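You operate a simulated robot arm through the tools that you are given. There is no shell and no other tool. Be economical: measure what you need, move in short steps, check, and stop when the job is done.

Carry out the task below with a simulated robot arm. There is one attempt and no reset: what you move stays moved.

## Task
Wipe the dye splash under the dye bottle off the bench.
Fine: bottle and cloth pad go back where they stood.

Only the result counts: the job must be done as asked and must still hold three seconds after the hand-in. Knocking over, shifting, dropping, spilling or breaking anything else fails it. Flat cloth is picked up by pressing the open fingertips on it (5 to 10 N) and closing them slowly along it; thin cloth reads only 2 to 8 mm in the jaws.

## Robot
A 7-joint arm with a two-finger parallel gripper, fixed in place. Base frame: the origin is at the foot of the arm, x ahead of it, y to its left, z up. Lengths are in mm, angles in degrees, forces in N, time in s.
With the tool pointing down near the work surface it reaches from about 340 to 780 mm from the base axis. Its first joint turns from -166.0 to 166.0 degrees. Payload 3.91 kg.
Tool frame: the origin (TCP) lies between the finger pads and is the grasp point; the fingertips stand 30 mm ahead of it; z points along the fingers, y is the line along which they close. The gripper opens to 110 mm. The fingers are 20 mm wide and 10 mm thick; the gripper's body (48 by 112 mm) begins 55 mm behind the TCP.
Orientation is told as [roll, pitch, yaw] about the base's x, y, z axes, in that order, counted from this pose: with the fingers straight down and closing along the base's y, the tool's x points along the base's -x, its y along +y and its z along -z.

## Interface
- The arm moves only by the tool move_arm. Its argument "increments" is a list of rows, each a list of 7 numbers: the gripper command, from -1 (fully open) to 1 (shut), values between in proportion, then the shift along the base's x, y, z in cm, then the turn, a rotation vector about the base's x, y, z in degrees. In form: [[fingers, dx, dy, dz, wx, wy, wz], ...]. A call has 1 to 12 rows; each row shifts and turns the commanded pose from where the row before left it. Each row takes 0.2 s and may step no farther than 50 mm and 8.6 degrees from the row before; otherwise, or with a gripper value out of range, the whole call is refused. A pose out of reach is approached as far as the arm can. The call stops where the force on the tool passes 40 N (or 10 N more than at its start, if that is more) or the arm is blocked; 0.2 s more then pass. Each finger travels about 153 mm/s and halts on what it meets, pressing with about 27 N; the grip force reading is that of the motor and also rises with nothing between the fingers. The clock runs only during rows and for 0.2 s after the last one: add rows that do not move to give the fingers time. It gives the time, the measured TCP pose, the force on the tool (base axes), the opening and the grip force at its end, in the units of the frame above (readings bear some noise).
- Cameras (640 x 400 px; columns grow to the right, rows downward): "scene" is fixed at [398.9, 499.9, 1367]; the picture's right is [-0.93, 0.36, 0.00], its down [0.35, 0.90, -0.26] and it looks along [-0.09, -0.24, -0.97] (base axes); focal length 306 px, centre (320, 200). "wrist" rides on the gripper at [77, 7, -114] in the tool frame; the picture's right is [-0.09, 1.00, 0.00], its down [-0.80, -0.07, -0.59] and it looks along [-0.59, -0.05, 0.80] (tool axes); focal length 270 px, centre (320, 200).
- get_image(camera): a new picture of that camera. The clock stands still meanwhile.
- raise_lower(by): slides the trunk up (or, below 0, down) by that many mm; the arm rides with it, the base frame stays. It gives what a move gives, with no picture.
- point_at(camera, pixels): for up to 12 pixels [column, row] of the newest picture of that camera ("zoom" is the newest enlarged one), the place [x, y, z] in the base frame of the surface seen there, good to about 2 mm. The clock stands still meanwhile.
- inspect(camera, box): a new picture of the part [left, top, right, bottom] of that camera's present view, enlarged. The clock stands still meanwhile.
- finish_job(): hands the job in; it is judged then, once.

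Keep the steps short. Do not move on a guess: measure, check each grasp and each placing, and mend mistakes. In all there are 80 turns and 34 pictures (those below and enlarged ones count). Leave the gripper open and the arm clear of the work at the hand-in unless told otherwise, and finish with a single line.

The tools are called after "Emit:" as a command line: name --pt "numbers of a row" for each row, then --argument value for the rest, lists and objects as JSON in quotes. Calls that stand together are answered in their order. move_arm: Moves the arm, as the interface text tells. Its arguments: {"type":"object","properties":{"increments":{"type":"array","items":{"type":"array","items":{"type":"number"}}}},"required":["increments"]} The other tools are called the same way: raise_lower (by) slides the trunk up or down; get_image (camera) takes a picture; point_at (camera, pixels) gives the place of the surface under pixels of a picture; inspect (camera, box) takes an enlarged picture of a part of a camera's view; finish_job () hands the job in.

At the start:

```text
time: 0.0
tool_pos: [218.2, 339.0, 1015.7]
orientation: [0.0, 0.0, 0.0]
wrist_force: [-0.1, 1.3, 0.1]
opening: 109.9
gripper_force: 0.1
trunk travel left (down, up): [-550.0, 60.0]
```

scene: 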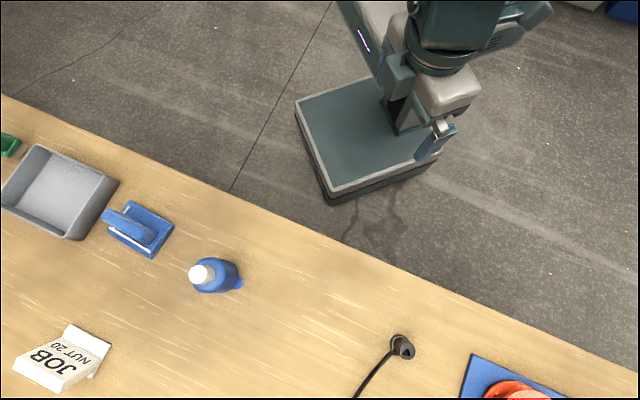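
wrist: 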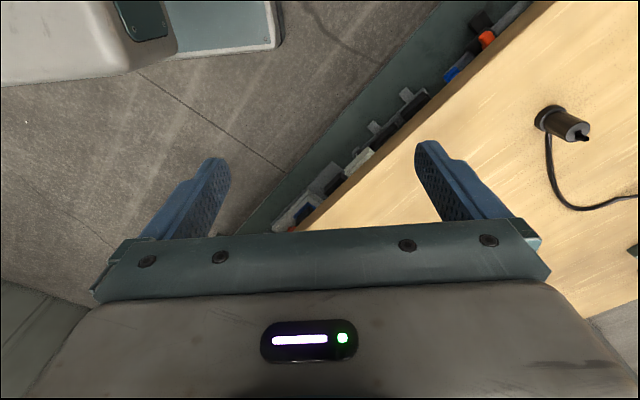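

I see the blue bottle near (213,275) and the blue pad with a handle near (140,228). I'll enlarge both and measure.

Emit:
inspect --camera "scene" --box '[80, 180, 280, 305]'

Emit:
point_at --camera "scene" --pixels '[[201, 274], [225, 272], [240, 284], [128, 223], [145, 236], [110, 213], [152, 258], [174, 229], [130, 203], [260, 290], [200, 310], [107, 229]]'

```text
3.20 times, centred on (180, 242) of scene
```

zoom: 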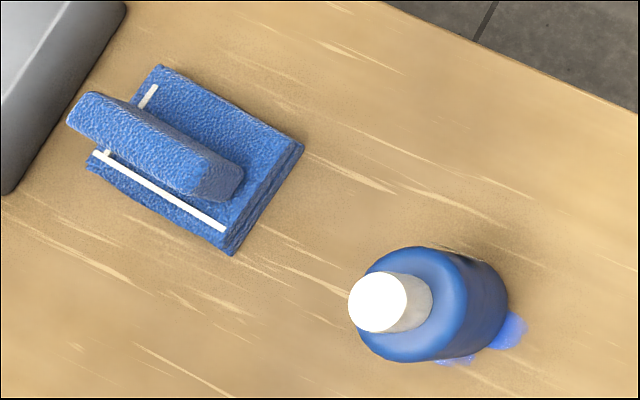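

```text
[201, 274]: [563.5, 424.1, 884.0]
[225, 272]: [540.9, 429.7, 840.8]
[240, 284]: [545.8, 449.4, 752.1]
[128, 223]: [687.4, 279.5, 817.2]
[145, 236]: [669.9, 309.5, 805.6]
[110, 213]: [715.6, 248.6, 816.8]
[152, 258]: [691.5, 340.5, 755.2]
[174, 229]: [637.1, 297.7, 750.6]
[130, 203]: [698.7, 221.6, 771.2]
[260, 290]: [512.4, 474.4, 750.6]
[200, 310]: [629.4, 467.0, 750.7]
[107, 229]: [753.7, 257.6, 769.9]
```

The pad has a raised handle bar, and dye shows at the bottle's foot. I'll measure finer points on the zoom picture.

Emit:
point_at --camera "zoom" --pixels '[[160, 68], [302, 142], [232, 253], [88, 163], [92, 95], [72, 122], [190, 185], [238, 165], [212, 150], [122, 150], [270, 160], [300, 155]]'

Emit:
point_at --camera "zoom" --pixels '[[378, 302], [352, 298], [405, 300], [380, 275], [378, 330], [430, 300], [440, 275], [460, 300], [500, 300], [520, 330], [460, 362], [365, 345]]'

```text
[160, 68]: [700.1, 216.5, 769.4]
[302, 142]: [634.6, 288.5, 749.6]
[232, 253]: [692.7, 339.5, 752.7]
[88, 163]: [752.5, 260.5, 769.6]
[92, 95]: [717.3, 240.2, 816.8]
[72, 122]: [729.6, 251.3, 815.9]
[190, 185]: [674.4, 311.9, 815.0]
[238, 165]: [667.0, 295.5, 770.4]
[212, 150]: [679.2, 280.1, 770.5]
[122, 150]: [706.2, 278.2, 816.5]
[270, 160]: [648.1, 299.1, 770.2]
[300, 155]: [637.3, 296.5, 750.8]
```

```text
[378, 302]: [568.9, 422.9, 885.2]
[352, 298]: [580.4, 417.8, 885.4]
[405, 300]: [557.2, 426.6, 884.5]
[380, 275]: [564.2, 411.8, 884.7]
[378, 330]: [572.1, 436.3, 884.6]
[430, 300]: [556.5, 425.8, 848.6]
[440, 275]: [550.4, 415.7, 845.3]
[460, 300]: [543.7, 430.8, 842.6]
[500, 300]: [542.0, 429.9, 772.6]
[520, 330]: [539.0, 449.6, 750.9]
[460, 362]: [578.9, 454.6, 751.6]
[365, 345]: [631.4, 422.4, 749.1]
```

Bottle axis is about (568,423), with the shoulder at 845 and cap top at 885. The pad centre is about (697,274), with its handle top at 816 running along (-59,72). First I'll move high above the bottle with the fingers open.

Emit:
move_arm --pt "-1 4.37 1.05 0 0 0 0" --pt "-1 4.37 1.05 0 0 0 0" --pt "-1 4.37 1.05 0 0 0 0" --pt "-1 4.37 1.05 0 0 0 0" --pt "-1 4.37 1.05 0 0 0 0" --pt "-1 4.37 1.05 0 0 0 0" --pt "-1 4.37 1.05 0 0 0 0" --pt "-1 4.37 1.05 0 0 0 0" --pt "-1 0 0 0 0 0 0"

Emit:
get_image --camera "wrist"

```text
time: 2.0
tool_pos: [569.8, 422.2, 1015.9]
orientation: [0.0, 0.0, 0.1]
wrist_force: [0.6, 0.2, -0.4]
opening: 110.0
gripper_force: 0.0
trunk travel left (down, up): [-550.0, 60.0]
```

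```text
30 pictures are left
```

wrist: 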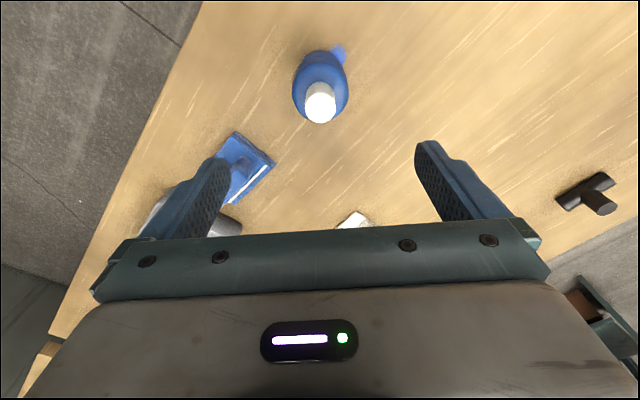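

The bottle sits at (320,100) in the wrist view. I'll refine its axis before descending.

Emit:
point_at --camera "wrist" --pixels '[[307, 104], [335, 104], [320, 93], [320, 121], [320, 105], [294, 85], [346, 85], [320, 60], [338, 52], [320, 47], [585, 195], [345, 60]]'

Emit:
inspect --camera "wrist" --box '[270, 30, 390, 130]'

```text
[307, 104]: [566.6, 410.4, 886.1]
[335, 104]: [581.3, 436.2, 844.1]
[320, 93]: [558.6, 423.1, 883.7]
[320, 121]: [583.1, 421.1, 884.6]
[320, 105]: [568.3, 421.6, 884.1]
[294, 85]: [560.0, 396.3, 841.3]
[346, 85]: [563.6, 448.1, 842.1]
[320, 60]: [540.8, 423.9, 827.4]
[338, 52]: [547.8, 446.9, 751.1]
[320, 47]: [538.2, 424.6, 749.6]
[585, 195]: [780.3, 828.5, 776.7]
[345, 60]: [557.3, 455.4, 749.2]
```

```text
4.00 times, centred on (330, 80) of wrist
```

zoom: 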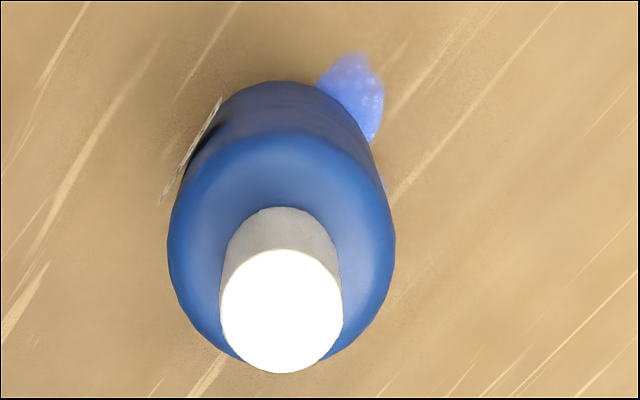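

The axis is about (570,422.5), right under the TCP. I'll descend to z = 838, which leaves the gripper body about 8 mm above the cap, keeping the fingers open.

Emit:
move_arm --pt "-1 0.05 0.03 -4 0 0 0" --pt "-1 0 0 -4 0 0 0" --pt "-1 0 0 -4 0 0 0" --pt "-1 0 0 -3 0 0 0" --pt "-1 0 0 -1.8 0 0 0" --pt "-1 0 0 -1 0 0 0" --pt "-1 0 0 0 0 0 0"

```text
time: 3.6
tool_pos: [569.6, 422.3, 838.9]
orientation: [0.0, 0.0, 0.0]
wrist_force: [-0.6, -0.1, 0.3]
opening: 110.2
gripper_force: 0.0
trunk travel left (down, up): [-550.0, 60.0]
```

No contact so far. Next I'll close gently onto the bottle in steps.

Emit:
move_arm --pt "-0.3 0 0 0 0 0 0" --pt "-0.1 0 0 0 0 0 0" --pt "0 0 0 0 0 0 0" --pt "0.1 0 0 0 0 0 0" --pt "0.3 0 0 0 0 0 0" --pt "0.3 0 0 0 0 0 0"

```text
time: 5.0
tool_pos: [568.0, 423.5, 838.9]
orientation: [0.0, -0.1, 0.0]
wrist_force: [-0.3, -0.2, 0.3]
opening: 59.4
gripper_force: 27.1
trunk travel left (down, up): [-550.0, 60.0]
```

It's gripped at 59.4 mm with 27 N. I'll lift straight up 70 mm and check.

Emit:
move_arm --pt "0.3 0 0 1 0 0 0" --pt "0.3 0 0 3 0 0 0" --pt "0.3 0 0 3 0 0 0" --pt "0.3 0 0 0 0 0 0"

Emit:
get_image --camera "scene"

```text
time: 6.0
tool_pos: [569.8, 422.7, 908.4]
orientation: [0.0, 0.0, 0.2]
wrist_force: [0.5, -0.6, -2.4]
opening: 59.3
gripper_force: 26.9
trunk travel left (down, up): [-550.0, 60.0]
```

```text
28 pictures are left
```

scene: 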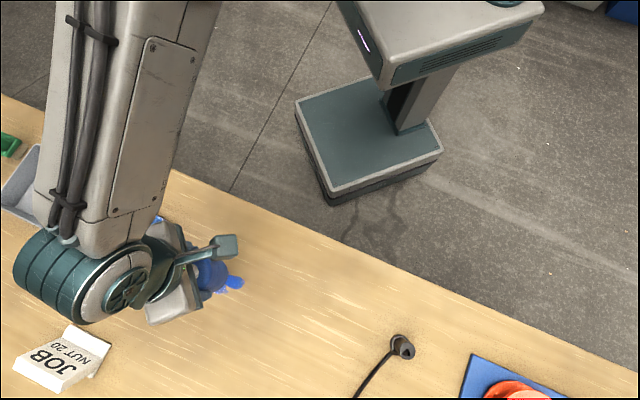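

The bottle is held. I'll carry it to the bare bench at about (440,520), then lower it.

Emit:
move_arm --pt "0.3 -3.25 2.44 0 0 0 0" --pt "0.3 -3.25 2.44 0 0 0 0" --pt "0.3 -3.25 2.44 0 0 0 0" --pt "0.3 -3.25 2.44 0 0 0 0" --pt "0.3 0 0 0 0 0 0" --pt "0.3 0 0 -3 0 0 0" --pt "0.3 0 0 -2.5 0 0 0" --pt "0.3 0 0 -0.8 0 0 0" --pt "0.3 0 0 -0.4 0 0 0" --pt "0.3 0 0 0 0 0 0"

```text
time: 8.2
tool_pos: [437.6, 521.4, 841.0]
orientation: [0.0, 0.0, 0.1]
wrist_force: [0.4, -0.5, -2.4]
opening: 59.2
gripper_force: 27.1
trunk travel left (down, up): [-550.0, 60.0]
```

Not touching yet: z is 841 against 838.9 at pick-up. I'll lower the last 2.5 mm in small steps.

Emit:
move_arm --pt "0.3 0 0 -0.1 0 0 0" --pt "0.3 0 0 -0.1 0 0 0" --pt "0.3 0 0 -0.05 0 0 0" --pt "0.3 0 0 0 0 0 0"

```text
time: 9.2
tool_pos: [439.4, 520.9, 839.0]
orientation: [0.1, 0.1, 0.1]
wrist_force: [-0.2, 0.2, -3.1]
opening: 59.2
gripper_force: 26.9
trunk travel left (down, up): [-550.0, 60.0]
```

It still carries the full weight, so I'll go slightly lower.

Emit:
move_arm --pt "0.3 0 0 -0.05 0 0 0" --pt "0.3 0 0 -0.05 0 0 0" --pt "0.3 0 0 0 0 0 0"

```text
time: 10.0
tool_pos: [438.9, 520.6, 838.7]
orientation: [0.1, -0.1, 0.0]
wrist_force: [0.1, 0.9, 4.0]
opening: 59.1
gripper_force: 27.2
trunk travel left (down, up): [-550.0, 60.0]
```

Contact reads +4 N, so the bottle stands on the bench. I'll open slowly and rise.

Emit:
move_arm --pt "0.0 0 0 0 0 0 0" --pt "-0.1 0 0 0 0 0 0" --pt "-0.4 0 0 0 0 0 0" --pt "-1 0 0 0 0 0 0" --pt "-1 0 0 0 0 0 0" --pt "-1 0 0 4 0 0 0" --pt "-1 0 0 4 0 0 0" --pt "-1 0 0 4 0 0 0" --pt "-1 0 0 4 0 0 0" --pt "-1 0 0 0 0 0 0"

Emit:
get_image --camera "scene"

```text
time: 12.2
tool_pos: [439.0, 521.0, 997.9]
orientation: [-0.1, 0.0, 0.0]
wrist_force: [-0.1, -0.3, 0.0]
opening: 109.8
gripper_force: 0.0
trunk travel left (down, up): [-550.0, 60.0]
```

```text
27 pictures are left
```

scene: 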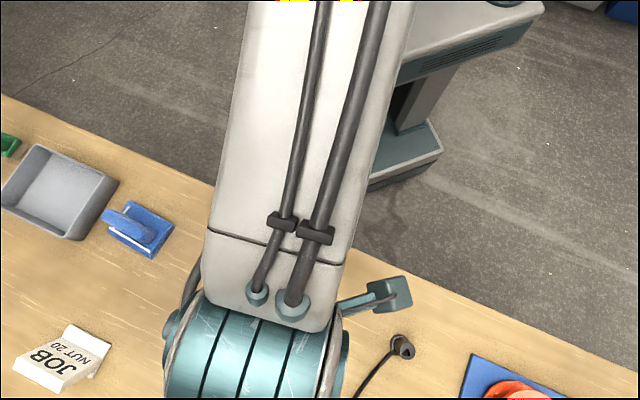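

The bottle is released. I'll fly above the pad handle at (697,274), turning -51° about z so the fingers close across the handle.

Emit:
move_arm --pt "-1 3.225 -3.09 0 0 0 -6.375" --pt "-1 3.225 -3.09 0 0 0 -6.375" --pt "-1 3.225 -3.09 0 0 0 -6.375" --pt "-1 3.225 -3.09 0 0 0 -6.375" --pt "-1 3.225 -3.09 0 0 0 -6.375" --pt "-1 3.225 -3.09 0 0 0 -6.375" --pt "-1 3.225 -3.09 0 0 0 -6.375" --pt "-1 3.225 -3.09 0 0 0 -6.375" --pt "-1 0 0 0 0 0 0"

Emit:
get_image --camera "wrist"

Emit:
get_image --camera "scene"

```text
time: 14.2
tool_pos: [694.7, 273.5, 997.8]
orientation: [0.0, 0.1, -51.0]
wrist_force: [-0.6, -0.4, 0.0]
opening: 109.9
gripper_force: 0.0
trunk travel left (down, up): [-550.0, 60.0]
```

```text
26 pictures are left
```

wrist: 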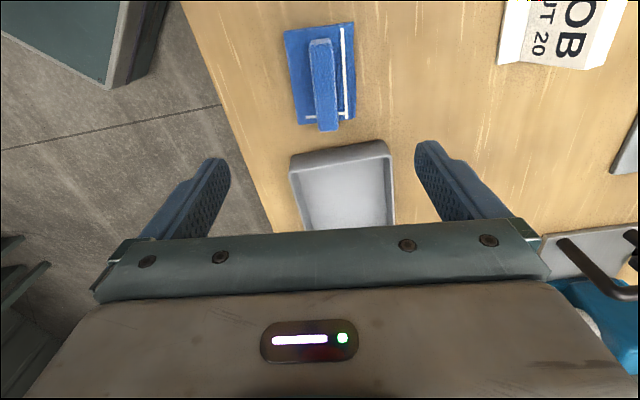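

```text
25 pictures are left
```

scene: 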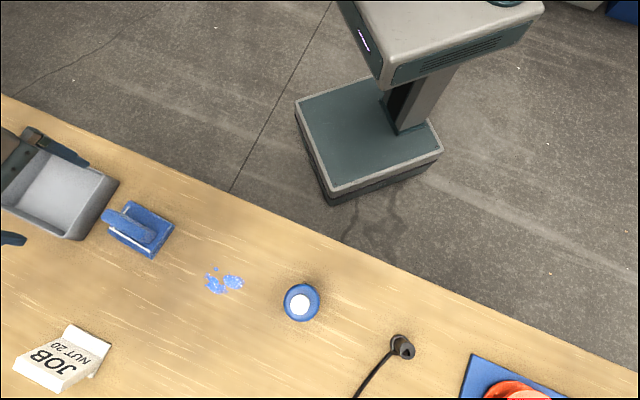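

The splash is now visible at about (222,280). I'll measure it and the handle accurately.

Emit:
inspect --camera "scene" --box '[160, 230, 280, 330]'

Emit:
inspect --camera "wrist" --box '[240, 0, 400, 160]'

Emit:
point_at --camera "wrist" --pixels '[[322, 43], [310, 50], [332, 50], [318, 127], [338, 124], [325, 85], [314, 85], [335, 85], [286, 32], [354, 26], [300, 123], [354, 115]]'

```text
4.00 times, centred on (220, 280) of scene
```

zoom: 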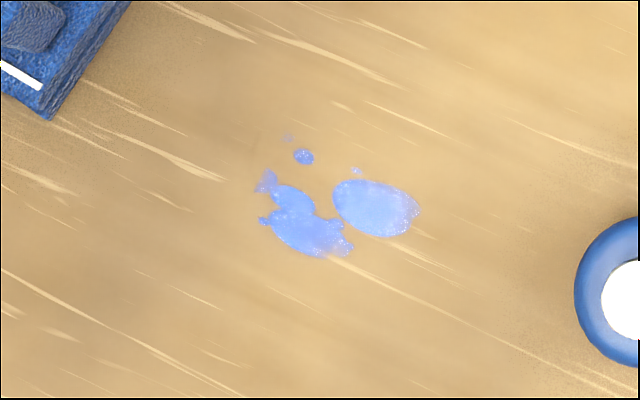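

```text
2.50 times, centred on (320, 80) of wrist
```

zoom: 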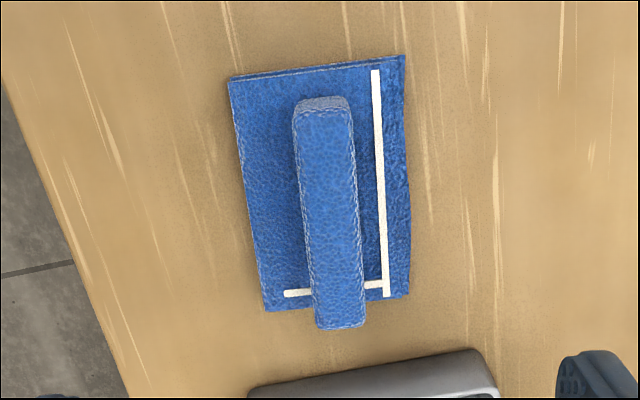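

```text
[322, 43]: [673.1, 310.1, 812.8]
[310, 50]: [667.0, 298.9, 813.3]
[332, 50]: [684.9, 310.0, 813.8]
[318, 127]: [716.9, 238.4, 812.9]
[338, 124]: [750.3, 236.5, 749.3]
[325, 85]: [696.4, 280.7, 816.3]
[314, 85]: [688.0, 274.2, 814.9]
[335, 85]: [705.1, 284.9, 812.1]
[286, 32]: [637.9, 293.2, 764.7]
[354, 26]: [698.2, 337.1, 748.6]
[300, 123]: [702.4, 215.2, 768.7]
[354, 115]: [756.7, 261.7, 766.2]
```

Handle centre is about (698,277) with its axis at 128.5°, which suits the -51° yaw. Now I'll measure the outline of the splash.

Emit:
point_at --camera "scene" --pixels '[[205, 285], [206, 273], [211, 265], [216, 269], [229, 272], [244, 282], [237, 289], [227, 292], [217, 294], [220, 281], [303, 303], [319, 303]]'

Emit:
move_arm --pt "-1 0.3 0.35 -4 0 0 0" --pt "-1 0 0 -4 0 0 0" --pt "-1 0 0 -4 0 0 0" --pt "-1 0 0 0 0 0 0"

Emit:
get_image --camera "wrist"

```text
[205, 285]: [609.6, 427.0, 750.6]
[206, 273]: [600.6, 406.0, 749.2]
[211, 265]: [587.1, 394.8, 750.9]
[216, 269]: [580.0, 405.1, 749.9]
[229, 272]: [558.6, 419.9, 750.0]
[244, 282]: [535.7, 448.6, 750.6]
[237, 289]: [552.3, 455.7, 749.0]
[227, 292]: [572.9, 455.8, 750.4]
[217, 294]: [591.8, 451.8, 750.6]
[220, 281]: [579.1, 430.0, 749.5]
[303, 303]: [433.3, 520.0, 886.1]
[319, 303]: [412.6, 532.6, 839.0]
```

```text
time: 15.2
tool_pos: [699.4, 276.6, 878.1]
orientation: [0.0, -0.1, -50.9]
wrist_force: [0.1, 0.1, 0.1]
opening: 110.0
gripper_force: 0.1
trunk travel left (down, up): [-550.0, 60.0]
```

```text
22 pictures are left
```

wrist: 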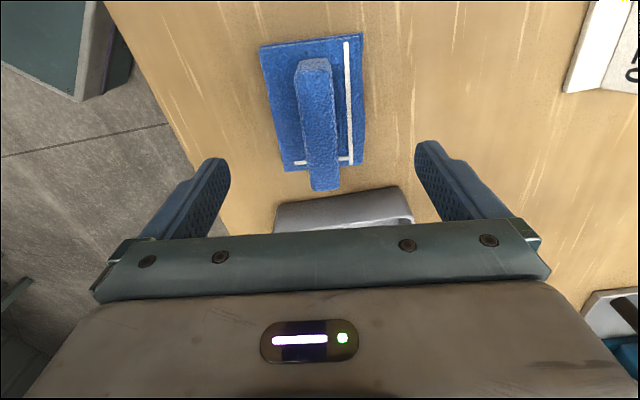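

The splash spans about x 535–610 and y 395–456. The handle is centred between the fingers with nothing in their way, so I'll descend to z = 806.

Emit:
move_arm --pt "-1 0 0 -3 0 0 0" --pt "-1 0 0 -2 0 0 0" --pt "-1 0 0 -1.5 0 0 0" --pt "-1 0 0 -0.7 0 0 0" --pt "-1 0 0 0 0 0 0"

Emit:
get_image --camera "wrist"

```text
time: 16.4
tool_pos: [700.0, 277.0, 805.6]
orientation: [0.0, 0.1, -51.0]
wrist_force: [0.3, -0.9, 0.6]
opening: 110.0
gripper_force: 0.1
trunk travel left (down, up): [-550.0, 60.0]
```

```text
21 pictures are left
```

wrist: 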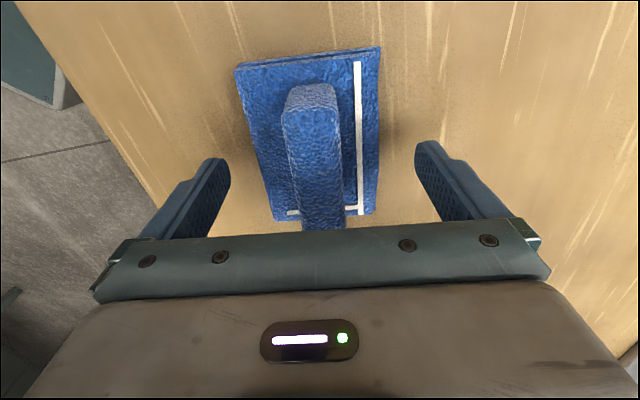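

The handle lies centred between the fingers, at column ~318. I'll close slowly.

Emit:
move_arm --pt "0.0 0 0 0 0 0 0" --pt "0.4 0 0 0 0 0 0" --pt "0.5 0 0 0 0 0 0" --pt "0.55 0 0 0 0 0 0" --pt "0.6 0 0 0 0 0 0" --pt "0.65 0 0 0 0 0 0" --pt "0.75 0 0 0 0 0 0" --pt "0.75 0 0 0 0 0 0"

```text
time: 18.2
tool_pos: [698.2, 276.9, 805.9]
orientation: [0.0, -0.1, -51.0]
wrist_force: [0.9, -0.4, 0.6]
opening: 23.7
gripper_force: 27.1
trunk travel left (down, up): [-550.0, 60.0]
```

The pad handle is held at 23.7 mm. I'll lift 30 mm and carry it above the splash.

Emit:
move_arm --pt "0.75 0 0 1 0 0 0" --pt "0.75 0 0 2 0 0 0" --pt "0.75 -2.52 3.02 0 0 0 0" --pt "0.75 -2.52 3.02 0 0 0 0" --pt "0.75 -2.52 3.02 0 0 0 0" --pt "0.75 -2.52 3.02 0 0 0 0" --pt "0.75 -2.52 3.02 0 0 0 0" --pt "0.75 0 0 0 0 0 0"

Emit:
get_image --camera "wrist"

```text
time: 20.0
tool_pos: [572.7, 427.8, 834.8]
orientation: [-0.1, 0.1, -51.2]
wrist_force: [0.6, 0.4, -1.2]
opening: 23.4
gripper_force: 26.9
trunk travel left (down, up): [-550.0, 60.0]
```

```text
20 pictures are left
```

wrist: 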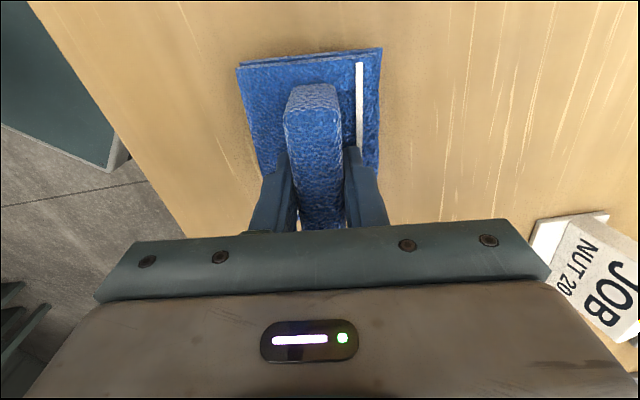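

The pad hangs level over the splash, so I'll lower it to contact with a light press.

Emit:
move_arm --pt "0.75 0 0 -1.5 0 0 0" --pt "0.75 0 0 -1.0 0 0 0" --pt "0.75 0 0 -0.3 0 0 0" --pt "0.75 0 0 -0.1 0 0 0" --pt "0.75 0 0 0 0 0 0"

```text
time: 21.2
tool_pos: [573.2, 427.8, 805.6]
orientation: [0.0, 0.0, -51.0]
wrist_force: [0.5, -0.1, -1.6]
opening: 23.2
gripper_force: 26.8
trunk travel left (down, up): [-550.0, 60.0]
```

Emit:
move_arm --pt "0.75 0 0 -0.05 0 0 0" --pt "0.75 0 0 -0.05 0 0 0" --pt "0.75 0 0 0 0 0 0"

```text
time: 22.0
tool_pos: [573.6, 428.0, 805.2]
orientation: [-0.1, 0.1, -51.0]
wrist_force: [-0.8, -0.4, 0.6]
opening: 23.4
gripper_force: 26.8
trunk travel left (down, up): [-550.0, 60.0]
```

Contact is just starting. I'll press a little more.

Emit:
move_arm --pt "0.75 0 0 -0.05 0 0 0" --pt "0.75 0 0 -0.05 0 0 0" --pt "0.75 0 0 0 0 0 0"

```text
time: 22.8
tool_pos: [573.4, 427.6, 806.2]
orientation: [0.1, 0.0, -50.9]
wrist_force: [1.8, 0.9, 7.9]
opening: 23.5
gripper_force: 27.4
trunk travel left (down, up): [-550.0, 60.0]
```

It now presses at 7.9 N. I'll wipe back and forth along the pad's short axis.

Emit:
move_arm --pt "0.75 1.17 0.94 0 0 0 0" --pt "0.75 1.17 0.94 0 0 0 0" --pt "0.75 -1.17 -0.94 0 0 0 0" --pt "0.75 -1.17 -0.94 0 0 0 0" --pt "0.75 -1.17 -0.94 0 0 0 0" --pt "0.75 -1.17 -0.94 0 0 0 0" --pt "0.75 1.17 0.94 0 0 0 0" --pt "0.75 1.17 0.94 0 0 0 0" --pt "0.75 0 0 0 0 0 0"

```text
time: 24.8
tool_pos: [572.2, 427.9, 805.8]
orientation: [0.1, 0.0, -51.0]
wrist_force: [-5.3, -2.8, 10.2]
opening: 23.5
gripper_force: 27.1
trunk travel left (down, up): [-550.0, 60.0]
```

Pressure is holding at about 10 N. Next are strokes along the long axis.

Emit:
move_arm --pt "0.75 0.95 -1.17 0 0 0 0" --pt "0.75 0.95 -1.17 0 0 0 0" --pt "0.75 -0.95 1.17 0 0 0 0" --pt "0.75 -0.95 1.17 0 0 0 0" --pt "0.75 -0.95 1.17 0 0 0 0" --pt "0.75 -0.5 0.61 0 0 0 0" --pt "0.75 0.5 -0.61 0 0 0 0" --pt "0.75 0.95 -1.17 0 0 0 0" --pt "0.75 0.95 -1.17 0 0 0 0" --pt "0.75 -0.95 1.17 0 0 0 0" --pt "0.75 0 0 0 0 0 0"

```text
time: 27.2
tool_pos: [574.4, 424.9, 806.0]
orientation: [0.1, -0.1, -50.9]
wrist_force: [6.8, -7.1, 17.0]
opening: 23.4
gripper_force: 27.3
trunk travel left (down, up): [-550.0, 60.0]
```

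I'll lift off 50 mm, carry the pad back above its home, and check the bench there.

Emit:
move_arm --pt "0.75 0 0 2 0 0 0" --pt "0.75 0 0 3 0 0 0" --pt "0.75 2.52 -3.02 0 0 0 0" --pt "0.75 2.52 -3.02 0 0 0 0" --pt "0.75 2.52 -3.02 0 0 0 0" --pt "0.75 2.52 -3.02 0 0 0 0" --pt "0.75 2.52 -3.02 0 0 0 0" --pt "0.75 0 0 0 0 0 0"

Emit:
inspect --camera "scene" --box '[140, 230, 300, 330]'

```text
time: 29.0
tool_pos: [699.3, 277.1, 855.4]
orientation: [-0.1, 0.0, -51.0]
wrist_force: [0.3, -0.2, -0.6]
opening: 23.5
gripper_force: 27.0
trunk travel left (down, up): [-550.0, 60.0]
```

```text
4.00 times, centred on (220, 280) of scene
```

zoom: 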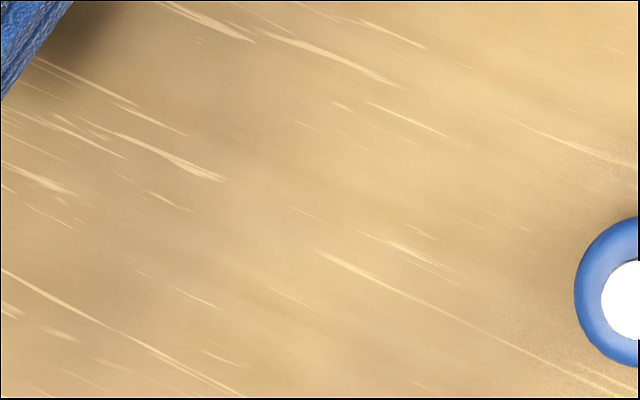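

The bench is clean. I'll lower the pad back to just above its home spot.

Emit:
move_arm --pt "0.75 0 0 -2.5 0 0 0" --pt "0.75 0 0 -1.8 0 0 0" --pt "0.75 0 0 -0.4 0 0 0" --pt "0.75 0 0 0 0 0 0"

Emit:
inspect --camera "scene" --box '[80, 180, 280, 305]'

```text
time: 30.0
tool_pos: [698.9, 277.3, 807.6]
orientation: [-0.1, 0.0, -51.0]
wrist_force: [-0.6, -0.1, -1.1]
opening: 23.5
gripper_force: 26.9
trunk travel left (down, up): [-550.0, 60.0]
```

```text
3.20 times, centred on (180, 242) of scene
```

zoom: 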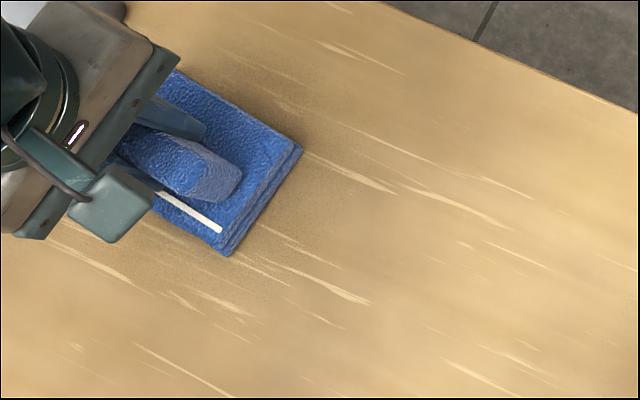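

The corners match the start: (301,148) and (231,256) now, against (303,147) and (232,254). I'll lower the last millimetres.

Emit:
move_arm --pt "0.75 0 0 -0.1 0 0 0" --pt "0.75 0 0 -0.07 0 0 0" --pt "0.75 0 0 -0.05 0 0 0" --pt "0.75 0 0 0 0 0 0"

```text
time: 31.0
tool_pos: [698.8, 276.9, 805.9]
orientation: [0.0, 0.0, -51.0]
wrist_force: [0.5, -0.1, 0.9]
opening: 23.7
gripper_force: 26.9
trunk travel left (down, up): [-550.0, 60.0]
```

It's touching (force rose from -1.1 to +0.9 N). I'll open slowly, then rise straight up.

Emit:
move_arm --pt "0.55 0 0 -0.03 0 0 0" --pt "0.5 0 0 0 0 0 0" --pt "0.3 0 0 0 0 0 0" --pt "0 0 0 0 0 0 0" --pt "0 0 0 0 0 0 0" --pt "0 0 0 3 0 0 0" --pt "0 0 0 4 0 0 0" --pt "-0.5 0 0 4 0 0 0" --pt "-1 0 0 4 0 0 0" --pt "-1 0 0 4 0 0 0" --pt "-1 0 0 0 0 0 0"

Emit:
inspect --camera "scene" --box '[80, 180, 280, 305]'

```text
time: 33.4
tool_pos: [699.3, 276.5, 996.7]
orientation: [0.0, 0.0, -51.0]
wrist_force: [0.6, -1.0, 0.3]
opening: 110.0
gripper_force: 0.1
trunk travel left (down, up): [-550.0, 60.0]
```

```text
3.20 times, centred on (180, 242) of scene
```

zoom: 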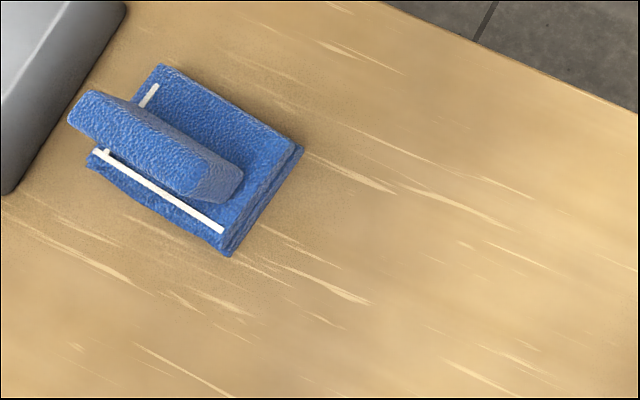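

The pad is back in place. I'll fly back above the bottle, undoing the turn.

Emit:
move_arm --pt "-1 -3.2625 3.046 0 0 0 6.375" --pt "-1 -3.2625 3.046 0 0 0 6.375" --pt "-1 -3.2625 3.046 0 0 0 6.375" --pt "-1 -3.2625 3.046 0 0 0 6.375" --pt "-1 -3.2625 3.046 0 0 0 6.375" --pt "-1 -3.2625 3.046 0 0 0 6.375" --pt "-1 -3.2625 3.046 0 0 0 6.375" --pt "-1 -3.2625 3.046 0 0 0 6.375" --pt "-1 0 0 0 0 0 0"

Emit:
get_image --camera "wrist"

```text
time: 35.4
tool_pos: [437.1, 519.0, 995.2]
orientation: [0.0, 0.0, 0.0]
wrist_force: [-0.6, 0.1, -0.1]
opening: 109.8
gripper_force: 0.0
trunk travel left (down, up): [-550.0, 60.0]
```

```text
16 pictures are left
```

wrist: 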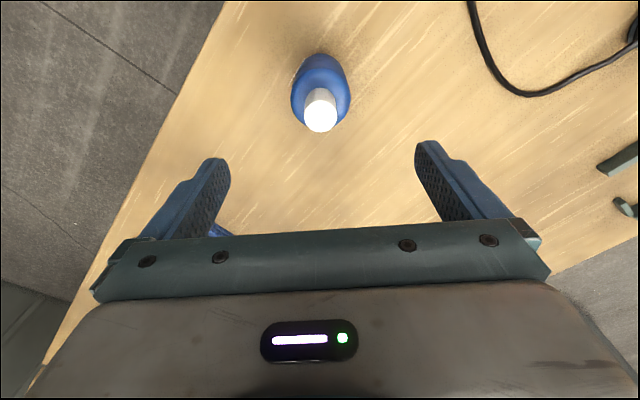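

The bottle is centred below, so I'll descend to about z = 840.

Emit:
move_arm --pt "-1 0 0 -4 0 0 0" --pt "-1 0 0 -4 0 0 0" --pt "-1 0 0 -4 0 0 0" --pt "-1 0 0 -2.5 0 0 0" --pt "-1 0 0 -1 0 0 0" --pt "-1 0 0 0 0 0 0" --pt "-1 0 0 0 0 0 0"

```text
time: 37.0
tool_pos: [437.6, 521.6, 840.1]
orientation: [0.0, 0.0, 0.1]
wrist_force: [0.9, 0.5, 0.7]
opening: 110.4
gripper_force: 0.1
trunk travel left (down, up): [-550.0, 60.0]
```

Position is as at release. Next I'll close gently and lift.

Emit:
move_arm --pt "-0.3 0 0 -0.1 0 0 0" --pt "-0.1 0 0 0 0 0 0" --pt "0 0 0 0 0 0 0" --pt "0.1 0 0 0 0 0 0" --pt "0.3 0 0 0 0 0 0" --pt "0.3 0 0 0 0 0 0"

```text
time: 38.4
tool_pos: [438.0, 520.2, 839.5]
orientation: [0.0, 0.0, 0.0]
wrist_force: [0.3, -0.8, 0.2]
opening: 59.3
gripper_force: 27.3
trunk travel left (down, up): [-550.0, 60.0]
```

It's gripped at 59.3 mm. I'll lift 70 mm, carry it back by (+130,-97.6) mm and hover lower.

Emit:
move_arm --pt "0.3 0 0 1 0 0 0" --pt "0.3 0 0 3 0 0 0" --pt "0.3 0 0 3 0 0 0" --pt "0.3 3.25 -2.44 0 0 0 0" --pt "0.3 3.25 -2.44 0 0 0 0" --pt "0.3 3.25 -2.44 0 0 0 0" --pt "0.3 3.25 -2.44 0 0 0 0" --pt "0.3 0 0 0 0 0 0" --pt "0.3 0 0 -3 0 0 0" --pt "0.3 0 0 -2.5 0 0 0" --pt "0.3 0 0 -1.1 0 0 0" --pt "0.3 0 0 0 0 0 0"

Emit:
get_image --camera "scene"

```text
time: 41.0
tool_pos: [568.1, 423.2, 843.4]
orientation: [0.0, 0.0, 0.0]
wrist_force: [-0.4, 0.0, -2.5]
opening: 58.9
gripper_force: 27.4
trunk travel left (down, up): [-550.0, 60.0]
```

```text
15 pictures are left
```

scene: 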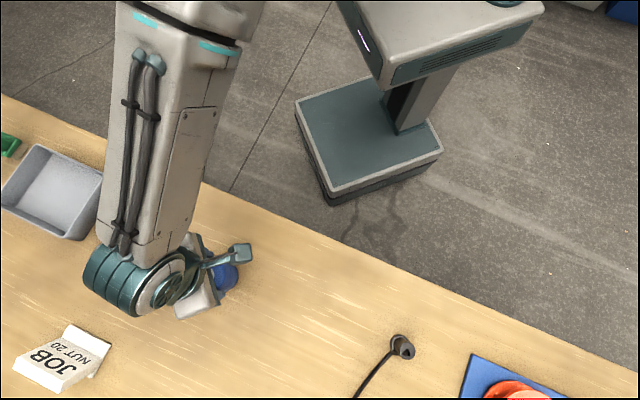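

The temporary spot at (304,300) is clean. I'll lower the last ~4 mm slowly.

Emit:
move_arm --pt "0.3 0 0 -0.15 0 0 0" --pt "0.3 0 0 -0.1 0 0 0" --pt "0.3 0 0 -0.1 0 0 0" --pt "0.3 0 0 0 0 0 0"

```text
time: 42.0
tool_pos: [568.9, 423.0, 839.3]
orientation: [0.1, 0.0, 0.0]
wrist_force: [0.7, 0.0, -3.0]
opening: 59.1
gripper_force: 27.1
trunk travel left (down, up): [-550.0, 60.0]
```

Emit:
move_arm --pt "0.3 0 0 -0.05 0 0 0" --pt "0.3 0 0 -0.05 0 0 0" --pt "0.3 0 0 0 0 0 0"

```text
time: 42.8
tool_pos: [568.2, 423.3, 839.4]
orientation: [0.0, 0.0, 0.1]
wrist_force: [-0.5, -1.1, -1.2]
opening: 59.3
gripper_force: 26.3
trunk travel left (down, up): [-550.0, 60.0]
```

The weight is partly taken. I'll go half a millimetre more.

Emit:
move_arm --pt "0.3 0 0 -0.05 0 0 0" --pt "0.3 0 0 0 0 0 0"

```text
time: 43.4
tool_pos: [568.6, 422.7, 839.4]
orientation: [0.0, -0.1, 0.2]
wrist_force: [-0.6, 1.0, 2.3]
opening: 59.2
gripper_force: 27.0
trunk travel left (down, up): [-550.0, 60.0]
```

It's standing on the bench at +2.3 N. I'll open slowly and rise straight up.

Emit:
move_arm --pt "0.0 0 0 0 0 0 0" --pt "-0.1 0 0 0 0 0 0" --pt "-0.4 0 0 0 0 0 0" --pt "-1 0 0 0 0 0 0" --pt "-1 0 0 0 0 0 0" --pt "-1 0 0 4 0 0 0" --pt "-1 0 0 4 0 0 0" --pt "-1 0 0 4 0 0 0" --pt "-1 0 0 4 0 0 0" --pt "-1 0 0 2 0 0 0" --pt "-1 0 0 0 0 0 0"

Emit:
move_arm --pt "-1 -4.37 -1.05 0 0 0 0" --pt "-1 -4.37 -1.05 0 0 0 0" --pt "-1 -4.37 -1.05 0 0 0 0" --pt "-1 -4.37 -1.05 0 0 0 0" --pt "-1 -4.37 -1.05 0 0 0 0" --pt "-1 -4.37 -1.05 0 0 0 0" --pt "-1 -4.37 -1.05 0 0 0 0" --pt "-1 -4.37 -1.05 0 0 0 0" --pt "-1 0 0 0 0 0 0"

Emit:
get_image --camera "scene"

Emit:
inspect --camera "scene" --box '[80, 180, 280, 305]'

Emit:
point_at --camera "zoom" --pixels '[[378, 302], [352, 298], [405, 300], [380, 275], [378, 330], [232, 253], [302, 142], [160, 68]]'

```text
time: 45.8
tool_pos: [568.4, 422.5, 1018.9]
orientation: [0.0, 0.1, -0.1]
wrist_force: [0.2, 0.3, 0.7]
opening: 109.9
gripper_force: 0.0
trunk travel left (down, up): [-550.0, 60.0]
```

```text
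time: 47.8
tool_pos: [217.5, 337.8, 1018.8]
orientation: [0.1, 0.0, 0.0]
wrist_force: [1.1, 0.1, -0.3]
opening: 110.2
gripper_force: 0.1
trunk travel left (down, up): [-550.0, 60.0]
```

```text
14 pictures are left
```

scene: 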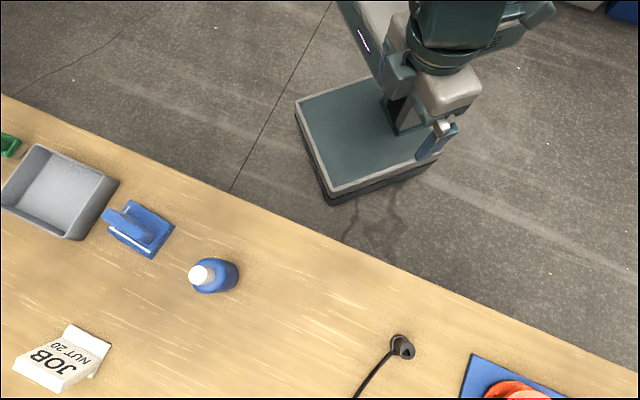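

```text
3.20 times, centred on (180, 242) of scene
```

zoom: 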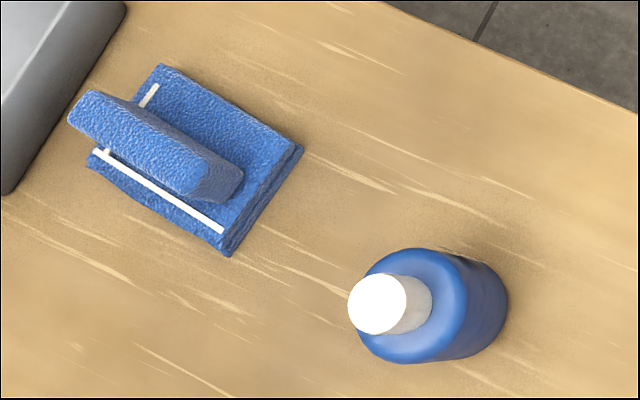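

```text
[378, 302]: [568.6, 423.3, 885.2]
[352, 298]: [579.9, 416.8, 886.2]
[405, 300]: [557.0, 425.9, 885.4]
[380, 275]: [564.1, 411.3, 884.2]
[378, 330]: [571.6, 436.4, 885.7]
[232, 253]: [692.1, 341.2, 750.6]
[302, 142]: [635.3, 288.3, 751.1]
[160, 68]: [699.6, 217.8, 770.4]
```

The bottle and pad are back within about 1 mm of where they stood, the dye is gone, and the arm is clear with its gripper open. I'm handing in.

Emit:
finish_job

```text
The job is handed in.
```

The dye splash is wiped off the bench, and the bottle and cloth pad are back where they stood.
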